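You operate a simulated robot arm through the tools that you are given. There is no shell and no other tool. Be economical: measure what you need, move in short steps, check, and stop when the job is done.

You run a simulated robot arm. Do the job below in one go: nothing can be reset, and whatever is moved stays where it is left.

## Task
Slide the drying pack along the top of the big table until it stands next to the green disc.
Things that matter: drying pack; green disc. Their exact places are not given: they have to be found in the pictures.

Only the result counts: the job must be done as asked and must still hold three seconds after the hand-in. Knocking over, shifting, dropping, spilling or breaking anything else fails it.

## Robot
A 7-joint arm with a two-finger parallel gripper on a trunk, on a base that drives. Base frame: it is fixed to the floor where the robot stands at the start and does not move with it; the origin is under the middle of the robot, x ahead of it, y to its left, z up. Readings come in mm, rad, newtons and seconds.
With the tool pointing down near the work surface it reaches from about 200 to 740 mm from the robot's upright axis, wherever it stands. Its first joint turns from -2.897 to 2.897 rad. Payload 1.57 kg.
The tool frame sits at the grasp point between the pads (the TCP): z along the fingers, y along the line on which they close. The tips reach 30 mm beyond it. The gripper opens to 110 mm. The fingers are 24 mm wide and 12 mm thick; the gripper's body (48 by 112 mm) begins 78 mm behind the TCP.
Orientation is that of the tool frame in the base frame, as a unit quaternion [w, x, y, z]. With the fingers straight down and closing along the base's y, the tool's x points along the base's -x, its y along +y and its z along -z.

## Interface
- The arm moves only by the tool apply_moves. Its argument "targets" is a list of rows, each a list of 7 numbers: the turn, a rotation vector about the tool's x, y, z in rad, then the shift along the tool's x, y, z in mm, then the gripper command, from -1 (shut) to 1 (fully open), values between in proportion. In form: [[rx, ry, rz, x, y, z, grip], ...]. A call has 1 to 20 rows; each row shifts and turns the commanded pose from where the row before left it, along the tool's axes as they then stand. Each row takes 0.2 s and may step no farther than 50 mm and 0.15 rad from the row before; otherwise, or with a gripper value out of range, the whole call is refused. Where a pose cannot be reached the arm comes as near as it can. A force on the tool above 40 N (or 10 N above the force at the start of the call, whichever is more), or a blocked arm, ends the call early, and 0.2 s more pass. The fingers move at their own pace (about 45 mm/s each) and stop on an object; they squeeze with about 26 N. The grip force told is the motor's: it shows also when the fingers shut on nothing. Time passes only in rows, and 0.2 s behind the last, so rows that do not move let the fingers close. The reply holds the time, the measured pose of the TCP, the force on the tool along the base axes, the opening and the grip force, in the units named above and with some noise.
- Cameras (640 x 400 px; columns grow to the right, rows downward): "scene" is now at [8.9, 110.2, 1466.1]; the picture's right is [-0.53, -0.85, 0.00], its down [-0.58, 0.36, -0.73] and it looks along [0.62, -0.38, -0.69] (base axes); focal length 250 px, centre (320, 200). "wrist" rides on the gripper at [70, 16, -141] in the tool frame; the picture's right is [-0.23, 0.97, 0.00], its down [-0.86, -0.20, -0.48] and it looks along [-0.47, -0.11, 0.88] (tool axes); focal length 222 px, centre (320, 200).
- grab_frame(camera): a new picture of that camera. No time passes.
- slide_trunk(by): slides the trunk up (or, below 0, down) by that many mm; the arm and the scene camera ride with it, the base frame stays. It gives what a move gives, with no picture.
- base_move(legs): drives the robot by 1 to 6 legs, each [ahead, turn to the left] in mm and rad, along the robot's own axes; the way and the turn of a leg run together, so that a leg with both is an arc; at most 1500 mm and 3.142 rad a leg. The arm and the cameras ride along, it lands a little off, and it stops where it bumps. It gives what a move gives.
- pan_tilt(pan, tilt): turns the head with the scene camera to pan (to the left, within 2.705 rad either way) and tilt (down, from -0.506 to 1.204), counted from straight ahead of the robot. It gives what a move gives.
- probe_pixels(camera, pixels): there is no depth. For up to 12 entries [column, row, z] of the newest picture of that camera ("zoom" is the newest enlarged one), the place [x, y] in the base frame at which the ray of that pixel passes the height z, good to about 3 mm. No time passes.
- close_up(camera, box): a new picture of the part [left, top, right, bottom] of that camera's present view, enlarged. No time passes.
- finish_job(): hands the job in; it is judged then, once.

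Work in short steps. Measure before you move; look again where a grasp or a placing could have gone wrong, and mend it. You have 80 turns and 52 pictures in all, those below and enlarged ones among them. Open the gripper and draw the arm clear of the work before you hand the job in, unless the task says otherwise; then end with one line.

The tools are called after "Call:" by a JSON object that holds its "fn" and its "kwargs". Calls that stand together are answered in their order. apply_moves: Moves the arm, as the interface text tells. Its arguments: {"type":"object","properties":{"targets":{"type":"array","items":{"type":"array","items":{"type":"number"}}}},"required":["targets"]} The other tools are called the same way: slide_trunk (by) slides the trunk up or down; base_move (legs) drives the base; pan_tilt (pan, tilt) turns the head that bears the scene camera; grab_frame (camera) takes a picture; probe_pixels (camera, pixels) gives the place at which the rays of pixels pass given heights; close_up (camera, box) takes an enlarged picture of a part of a camera's view; finish_job () hands the job in.

At the start:

```text
time_s: 0.0
tool_pos: [480.0, 28.7, 999.7]
orientation: [0.0, 0.0, 1.0, 0.0]
contact_force: [0.4, -0.6, -0.6]
grip_width: 110.2
grasp_force: 0.1
trunk travel left (down, up): [-400.0, 190.0]
robot x, y, heading: [-0.3, 0.2, 0.0]
head pan, tilt: [-0.557, 0.759]
```

scene: 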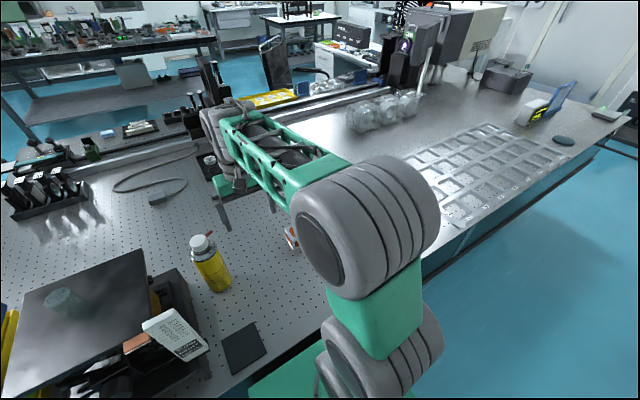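
wrist: 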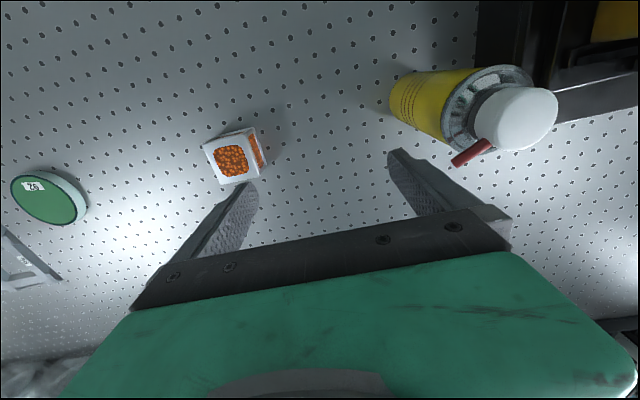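

The wrist picture shows the white drying pack with orange beads near (235,157) and the green disc near (48,197). I enlarge that part and probe the positions.

Call:
{"fn": "close_up", "kwargs": {"camera": "wrist", "box": [0, 100, 320, 300]}}

Call:
{"fn": "probe_pixels", "kwargs": {"camera": "wrist", "pixels": [[11, 190, 800], [87, 205, 800], [48, 227, 800], [40, 170, 800], [222, 184, 800], [260, 176, 800], [203, 145, 820], [254, 128, 820], [267, 160, 800], [447, 145, 800], [395, 110, 800]]}}

```text
2.00 times, centred on (160, 200) of wrist
```

zoom: 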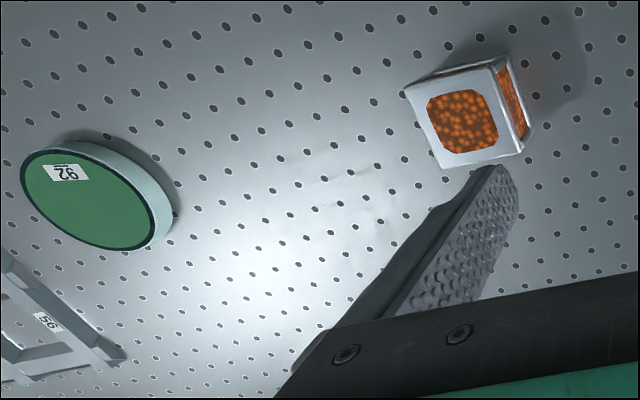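

```text
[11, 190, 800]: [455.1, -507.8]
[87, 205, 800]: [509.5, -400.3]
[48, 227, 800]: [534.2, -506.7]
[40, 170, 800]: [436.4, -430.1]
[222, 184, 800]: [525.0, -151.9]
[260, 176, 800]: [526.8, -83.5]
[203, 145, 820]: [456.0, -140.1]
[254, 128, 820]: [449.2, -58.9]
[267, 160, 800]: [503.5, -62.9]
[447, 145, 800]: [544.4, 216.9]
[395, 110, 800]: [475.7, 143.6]
```

I probe the corners of both things in the enlarged picture at several heights, to find the heights of pack and disc.

Call:
{"fn": "probe_pixels", "kwargs": {"camera": "zoom", "pixels": [[508, 54, 800], [532, 130, 800], [495, 68, 820], [495, 68, 840], [525, 152, 820], [525, 152, 840], [405, 90, 820], [405, 90, 840], [443, 168, 820], [443, 168, 840], [430, 76, 800]]}}

Call:
{"fn": "probe_pixels", "kwargs": {"camera": "zoom", "pixels": [[20, 180, 815], [157, 220, 815], [60, 150, 815], [120, 250, 815], [178, 200, 800], [75, 140, 800], [140, 158, 800], [172, 230, 800], [125, 360, 800], [5, 250, 800]]}}

Call:
{"fn": "grab_frame", "kwargs": {"camera": "scene"}}

```text
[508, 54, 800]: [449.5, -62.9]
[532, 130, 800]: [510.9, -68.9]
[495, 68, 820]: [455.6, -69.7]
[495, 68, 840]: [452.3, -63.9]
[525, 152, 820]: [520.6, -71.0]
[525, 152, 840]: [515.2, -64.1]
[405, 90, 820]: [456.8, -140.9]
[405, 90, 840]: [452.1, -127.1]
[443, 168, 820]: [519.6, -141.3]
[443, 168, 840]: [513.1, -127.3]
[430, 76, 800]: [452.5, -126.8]
```

```text
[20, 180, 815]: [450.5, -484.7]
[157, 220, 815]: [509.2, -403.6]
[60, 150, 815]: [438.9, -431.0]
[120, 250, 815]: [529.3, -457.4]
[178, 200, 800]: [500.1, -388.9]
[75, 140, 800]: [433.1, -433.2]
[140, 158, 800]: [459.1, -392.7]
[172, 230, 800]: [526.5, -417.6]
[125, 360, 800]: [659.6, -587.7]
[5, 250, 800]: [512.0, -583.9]
```

```text
48 pictures are left
```

scene: 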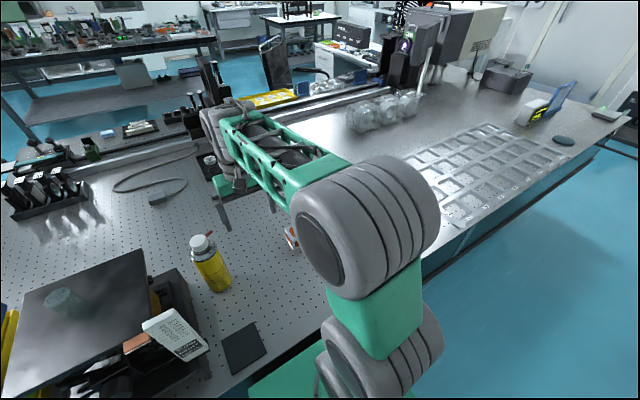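

The pack measures about x 452–514, y −127…−64, some 38 mm high, with its middle at (482,−96). The disc's middle is about (483,−438), radius about 48. I move above the pack and turn the tool by 90° so the fingers flank it along x, clear of the disc.

Call:
{"fn": "apply_moves", "kwargs": {"targets": [[0, 0, 0, -1, -41.6, 0, 1], [0, 0, 0, -1, -41.6, 0, 1], [0, 0, 0, 0, -41.6, 0, 1], [0, 0, 0.1428, 0, 0, 0, 1], [0, 0, 0.1428, 0, 0, 0, 1], [0, 0, 0.1428, 0, 0, 0, 1], [0, 0, 0.1428, 0, 0, 0, 1], [0, 0, 0.1428, 0, 0, 0, 1], [0, 0, 0.1428, 0, 0, 0, 1], [0, 0, 0.1428, 0, 0, 0, 1], [0, 0, 0.1428, 0, 0, 0, 1], [0, 0, 0.1428, 0, 0, 0, 1], [0, 0, 0.1428, 0, 0, 0, 1], [0, 0, 0.1428, 0, 0, 0, 1], [0, 0, 0, 0, 0, 0, 1], [0, 0, 0, 0, 0, 0, 1]]}}

Call:
{"fn": "grab_frame", "kwargs": {"camera": "wrist"}}

```text
time_s: 3.4
tool_pos: [483.1, -96.2, 999.7]
orientation: [-0.001, 0.707, 0.707, 0.0]
contact_force: [0.3, -1.0, 0.4]
grip_width: 109.9
grasp_force: 0.1
trunk travel left (down, up): [-400.0, 190.0]
robot x, y, heading: [-2.1, 0.6, 0.005]
head pan, tilt: [-0.557, 0.759]
```

```text
47 pictures are left
```

wrist: 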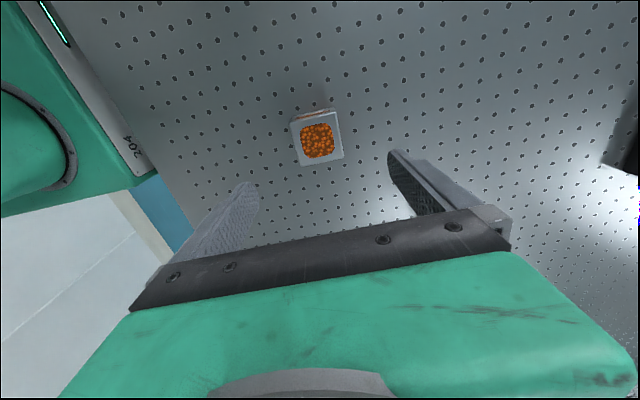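

The pack now shows at about (317,138) between the fingers. I probe its corners to check its place and height.

Call:
{"fn": "close_up", "kwargs": {"camera": "wrist", "box": [240, 90, 400, 190]}}

```text
4.00 times, centred on (320, 140) of wrist
```

zoom: 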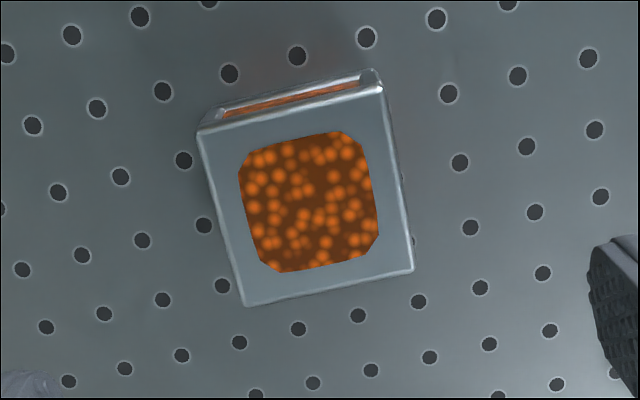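

Call:
{"fn": "probe_pixels", "kwargs": {"camera": "zoom", "pixels": [[197, 132, 840], [383, 88, 840], [414, 270, 840], [245, 306, 840], [205, 116, 800], [374, 70, 800], [197, 132, 830], [383, 88, 830], [414, 270, 830], [245, 306, 830], [308, 200, 840]]}}

```text
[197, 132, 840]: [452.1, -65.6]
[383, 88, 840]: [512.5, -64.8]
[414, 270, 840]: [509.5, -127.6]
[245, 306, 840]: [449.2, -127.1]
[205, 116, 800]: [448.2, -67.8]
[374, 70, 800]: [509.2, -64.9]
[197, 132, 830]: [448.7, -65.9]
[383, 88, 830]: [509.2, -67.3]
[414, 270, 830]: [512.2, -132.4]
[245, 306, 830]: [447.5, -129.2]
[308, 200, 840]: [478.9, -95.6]
```

The pack is square to the base axes, its middle at about (480.5,−96.5). I descend to TCP z ≈ 836 (tips about 6 mm above the table).

Call:
{"fn": "apply_moves", "kwargs": {"targets": [[0, 0, 0, 0, -2, 40, 1], [0, 0, 0, 0, 0, 40, 1], [0, 0, 0, 0, 0, 40, 1], [0, 0, 0, 0, 0, 25, 1], [0, 0, 0, 0, 0, 18, 1], [0, 0, 0, 0, 0, 0, 1], [0, 0, 0, 0, 0, 0, 1]]}}

Call:
{"fn": "grab_frame", "kwargs": {"camera": "wrist"}}

```text
time_s: 5.0
tool_pos: [481.4, -96.3, 835.4]
orientation: [0.0, 0.707, 0.707, 0.001]
contact_force: [0.8, -0.2, -0.3]
grip_width: 110.0
grasp_force: 0.1
trunk travel left (down, up): [-400.0, 190.0]
robot x, y, heading: [0.7, 1.6, 0.003]
head pan, tilt: [-0.557, 0.759]
```

```text
45 pictures are left
```

wrist: 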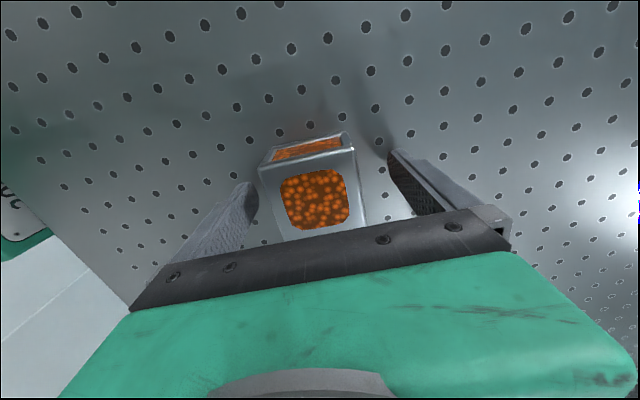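

The fingers flank the pack. I close them gently to about the pack's width.

Call:
{"fn": "apply_moves", "kwargs": {"targets": [[0, 0, 0, 0, 0, 0, 0.05], [0, 0, 0, 0, 0, 0, 0.05], [0, 0, 0, 0, 0, 0, 0.05], [0, 0, 0, 0, 0, 0, 0.05], [0, 0, 0, 0, 0, 0, 0.05]]}}

```text
time_s: 6.2
tool_pos: [482.6, -95.0, 836.6]
orientation: [0.001, 0.708, 0.707, 0.001]
contact_force: [-0.1, 0.1, 0.3]
grip_width: 61.9
grasp_force: 25.9
trunk travel left (down, up): [-400.0, 190.0]
robot x, y, heading: [-2.7, 0.4, 0.01]
head pan, tilt: [-0.557, 0.759]
```

The pack is held at 61.9 mm. I slide it 150 mm along −y at the same height and look.

Call:
{"fn": "apply_moves", "kwargs": {"targets": [[0, 0, 0, -15, 0, 0, 0.05], [0, 0, 0, -25, 0, 0, 0.05], [0, 0, 0, -25, 0, 0, 0.05], [0, 0, 0, -25, 0, 0, 0.05], [0, 0, 0, -25, 0, 0, 0.05], [0, 0, 0, -25, 0, 0, 0.05], [0, 0, 0, -10, 0, 0, 0.05], [0, 0, 0, 0, 0, 0, 0.05]]}}

Call:
{"fn": "grab_frame", "kwargs": {"camera": "wrist"}}

Call:
{"fn": "grab_frame", "kwargs": {"camera": "scene"}}

```text
time_s: 8.0
tool_pos: [481.5, -246.4, 836.8]
orientation: [0.002, 0.707, 0.707, -0.001]
contact_force: [0.3, 1.0, 8.6]
grip_width: 61.7
grasp_force: 25.7
trunk travel left (down, up): [-400.0, 190.0]
robot x, y, heading: [-0.2, 3.7, -0.002]
head pan, tilt: [-0.557, 0.759]
```

```text
44 pictures are left
```

wrist: 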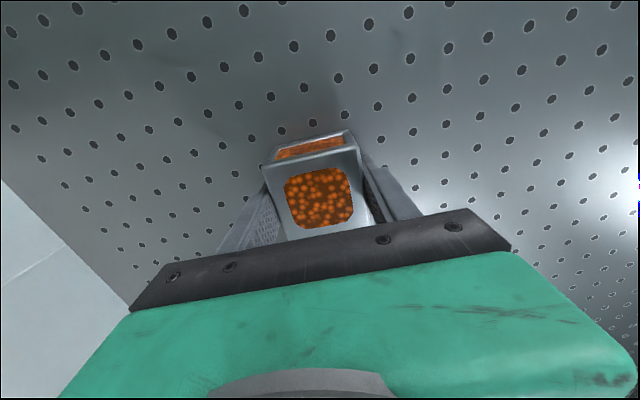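

```text
43 pictures are left
```

scene: 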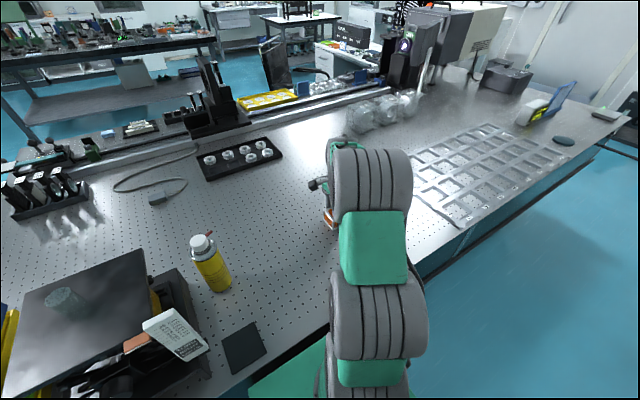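

The slide goes well. The disc's near edge is about y = −389, so I slide 90 mm more (pack face at about −368), leaving room to measure.

Call:
{"fn": "apply_moves", "kwargs": {"targets": [[0, 0, 0, -20, 0, 0, 0.05], [0, 0, 0, -25, 0, 0, 0.05], [0, 0, 0, -25, 0, 0, 0.05], [0, 0, 0, -15, 0, 0, 0.05], [0, 0, 0, -5, 0, 0, 0.05], [0, 0, 0, 0, 0, 0, 0.05]]}}

Call:
{"fn": "grab_frame", "kwargs": {"camera": "wrist"}}

Call:
{"fn": "close_up", "kwargs": {"camera": "scene", "box": [300, 100, 500, 225]}}

```text
time_s: 9.4
tool_pos: [480.2, -335.2, 838.2]
orientation: [0.001, 0.707, 0.707, 0.0]
contact_force: [-0.4, 3.5, 12.3]
grip_width: 61.4
grasp_force: 25.7
trunk travel left (down, up): [-400.0, 190.0]
robot x, y, heading: [1.5, 0.6, -0.003]
head pan, tilt: [-0.557, 0.759]
```

```text
42 pictures are left
```

wrist: 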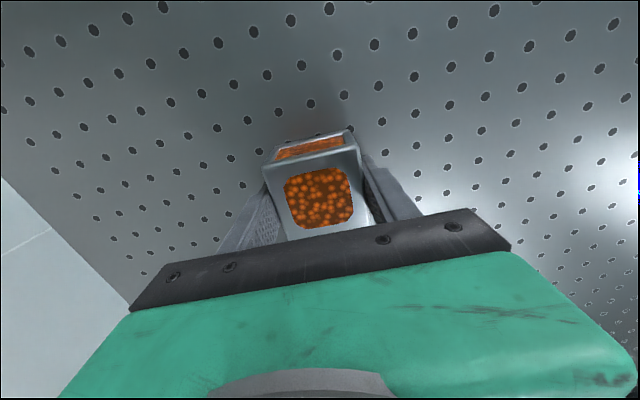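

```text
3.20 times, centred on (400, 162) of scene
```

zoom: 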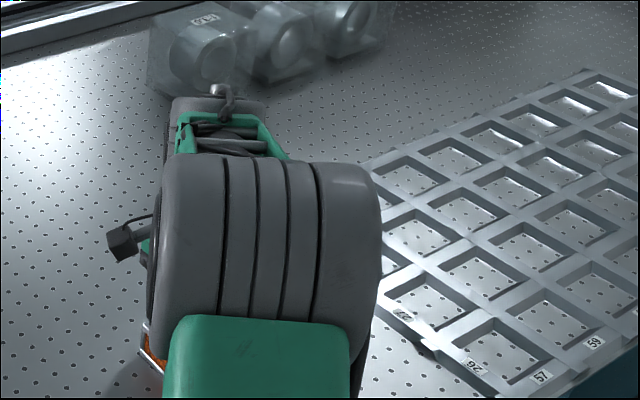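

I release the pack and raise the tool 150 mm to measure the remaining gap.

Call:
{"fn": "apply_moves", "kwargs": {"targets": [[0, 0, 0, 0, 0, 0, 0.2], [0, 0, 0, 0, 0, 0, 0.6], [0, 0, 0, 0, 0, 0, 0.8], [0, 0, 0, 0, 0, 0, 0.8], [0, 0, 0, 0, 0, -20, 0.8], [0, 0, 0, 0, 0, -40, 0.8], [0, 0, 0, 0, 0, -45, 0.8], [0, 0, 0, 0, 0, -45, 0.8], [0, 0, 0, 0, 0, 0, 0.8]]}}

Call:
{"fn": "grab_frame", "kwargs": {"camera": "wrist"}}

```text
time_s: 11.4
tool_pos: [481.7, -338.4, 986.9]
orientation: [0.001, 0.707, 0.707, 0.001]
contact_force: [0.9, -0.6, -0.3]
grip_width: 99.1
grasp_force: 0.1
trunk travel left (down, up): [-400.0, 190.0]
robot x, y, heading: [0.8, 2.2, -0.001]
head pan, tilt: [-0.557, 0.759]
```

```text
40 pictures are left
```

wrist: 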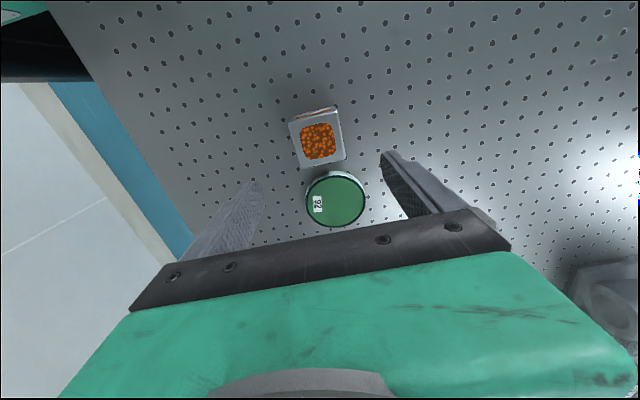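

The pack at about (317,140) and the disc at about (336,200) are close now. I enlarge them to measure the gap.

Call:
{"fn": "close_up", "kwargs": {"camera": "wrist", "box": [240, 95, 432, 215]}}

```text
3.33 times, centred on (336, 155) of wrist
```

zoom: 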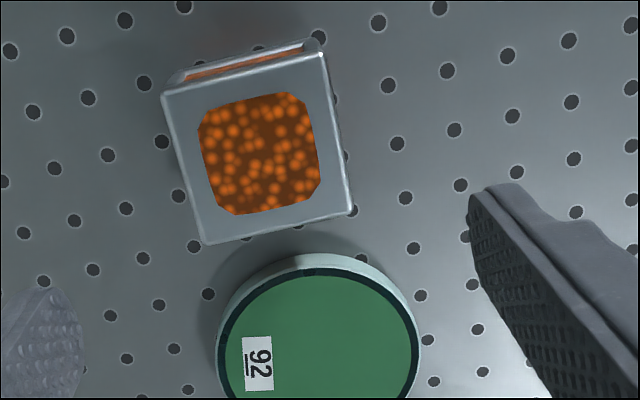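

Call:
{"fn": "probe_pixels", "kwargs": {"camera": "zoom", "pixels": [[162, 96, 838], [325, 53, 838], [352, 212, 838], [204, 245, 838], [282, 228, 838], [313, 253, 800], [316, 268, 815], [420, 345, 815], [216, 345, 815]]}}

```text
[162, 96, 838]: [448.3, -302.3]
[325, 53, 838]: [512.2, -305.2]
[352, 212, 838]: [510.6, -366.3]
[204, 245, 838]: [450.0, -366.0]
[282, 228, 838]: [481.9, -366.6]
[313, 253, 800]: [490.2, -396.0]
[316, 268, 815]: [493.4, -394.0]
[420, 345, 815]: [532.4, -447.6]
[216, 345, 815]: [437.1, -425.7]
```

The pack's face is at y ≈ −366.5 and the disc's edge at ≈ −395, so the gap is about 28 mm. I go down again, grip, and slide 18 mm farther.

Call:
{"fn": "apply_moves", "kwargs": {"targets": [[0, 0, 0, 0, 0, 45, 0.8], [0, 0, 0, 0, 0, 45, 0.8], [0, 0, 0, 0, 0, 40, 0.8], [0, 0, 0, 0, 0, 20, 0.8], [0, 0, 0, 0, 0, 0, 0.05], [0, 0, 0, 0, 0, 0, 0.05], [0, 0, 0, 0, 0, 0, 0.05], [0, 0, 0, 0, 0, 0, 0.05], [0, 0, 0, 0, 0, 0, 0.05]]}}

Call:
{"fn": "apply_moves", "kwargs": {"targets": [[0, 0, 0, -6, 0, 0, 0.05], [0, 0, 0, -6, 0, 0, 0.05], [0, 0, 0, -6, 0, 0, 0.05], [0, 0, 0, 0, 0, 0, 0.05], [0, 0, 0, 0, 0, 0, 0.2], [0, 0, 0, 0, 0, 0, 0.6], [0, 0, 0, 0, 0, 0, 0.8], [0, 0, 0, 0, 0, 0, 0.8], [0, 0, 0, 0, 0, -20, 0.8], [0, 0, 0, 0, 0, -40, 0.8], [0, 0, 0, 0, 0, -45, 0.8], [0, 0, 0, 0, 0, -45, 0.8], [0, 0, 0, 0, 0, 0, 0.8]]}}

Call:
{"fn": "close_up", "kwargs": {"camera": "wrist", "box": [240, 95, 432, 215]}}

```text
time_s: 13.4
tool_pos: [483.3, -336.3, 836.8]
orientation: [0.0, 0.707, 0.708, 0.001]
contact_force: [-1.0, -0.2, 0.6]
grip_width: 61.8
grasp_force: 25.8
trunk travel left (down, up): [-400.0, 190.0]
robot x, y, heading: [-1.1, -0.7, 0.001]
head pan, tilt: [-0.557, 0.759]
```

```text
time_s: 16.2
tool_pos: [482.1, -352.9, 987.9]
orientation: [0.0, 0.707, 0.707, 0.0]
contact_force: [-0.4, 0.4, -0.1]
grip_width: 99.1
grasp_force: 0.2
trunk travel left (down, up): [-400.0, 190.0]
robot x, y, heading: [1.3, -2.1, -0.001]
head pan, tilt: [-0.557, 0.759]
```

```text
3.33 times, centred on (336, 155) of wrist
```

zoom: 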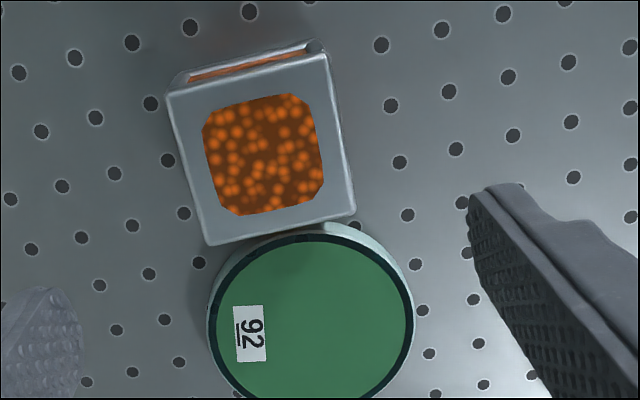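

Call:
{"fn": "probe_pixels", "kwargs": {"camera": "zoom", "pixels": [[355, 214, 838], [206, 245, 838], [300, 236, 815], [325, 223, 800], [410, 305, 815], [208, 305, 815]]}}

Call:
{"fn": "grab_frame", "kwargs": {"camera": "scene"}}

```text
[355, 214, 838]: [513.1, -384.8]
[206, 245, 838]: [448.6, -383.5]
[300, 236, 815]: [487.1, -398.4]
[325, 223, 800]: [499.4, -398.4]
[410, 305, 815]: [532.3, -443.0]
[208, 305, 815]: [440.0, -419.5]
```

```text
37 pictures are left
```

scene: 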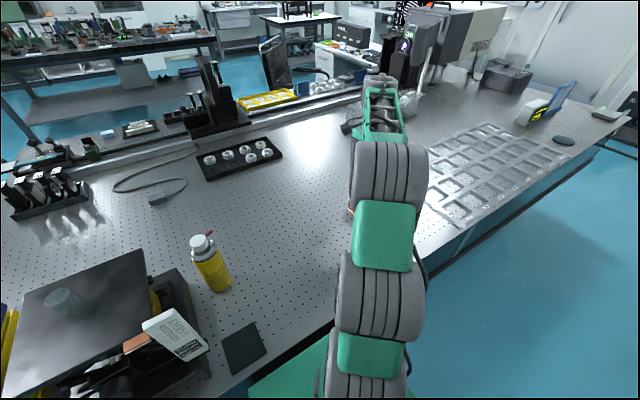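

The gap is now about 12 mm; the disc has not moved and the pack stands square. I raise the arm and draw it away, then take a last look.

Call:
{"fn": "apply_moves", "kwargs": {"targets": [[0, 0, 0, 0, 0, -40, 1], [0, 0, 0, 40, 0, 0, 1], [0, 0, 0, 40, 0, 0, 1], [0, 0, 0, 40, 0, 0, 1], [0, 0, 0, 40, 0, 0, 1], [0, 0, 0, 40, 0, 0, 1], [0, 0, 0, 0, 0, 0, 1]]}}

Call:
{"fn": "grab_frame", "kwargs": {"camera": "scene"}}

Call:
{"fn": "grab_frame", "kwargs": {"camera": "wrist"}}

```text
time_s: 17.8
tool_pos: [480.9, -152.0, 1027.5]
orientation: [0.0, 0.708, 0.707, 0.0]
contact_force: [0.3, 0.8, 0.0]
grip_width: 110.0
grasp_force: 0.0
trunk travel left (down, up): [-400.0, 190.0]
robot x, y, heading: [0.0, -0.2, -0.004]
head pan, tilt: [-0.557, 0.759]
```

```text
36 pictures are left
```

scene: 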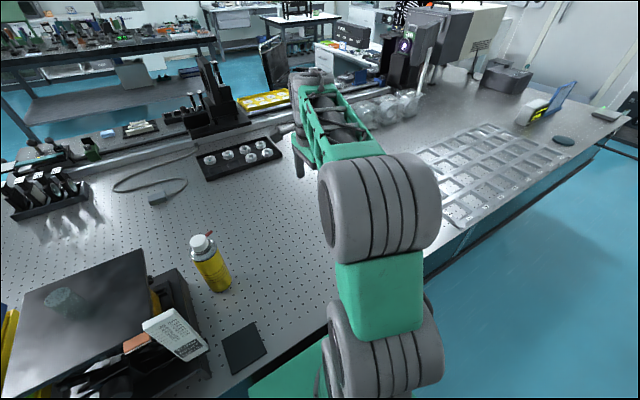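

```text
35 pictures are left
```

wrist: 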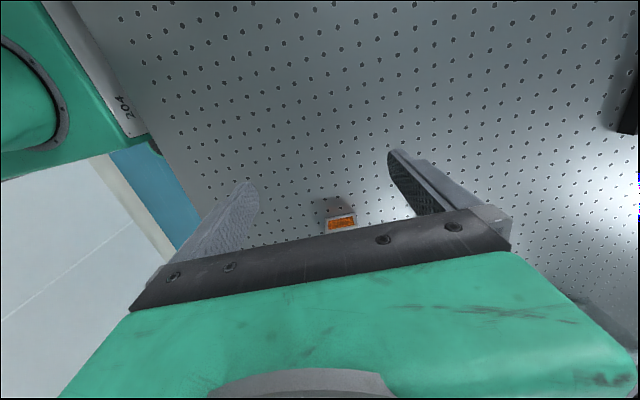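

The pack stands at rest by the disc, the gripper is open and the arm is clear, so I hand in.

Call:
{"fn": "finish_job", "kwargs": {}}

```text
The job is handed in.
```

I slid the drying pack along the table until it stood about 12 mm from the green disc. The disc did not measurably move, and I drew the arm clear with the gripper open before handing in.
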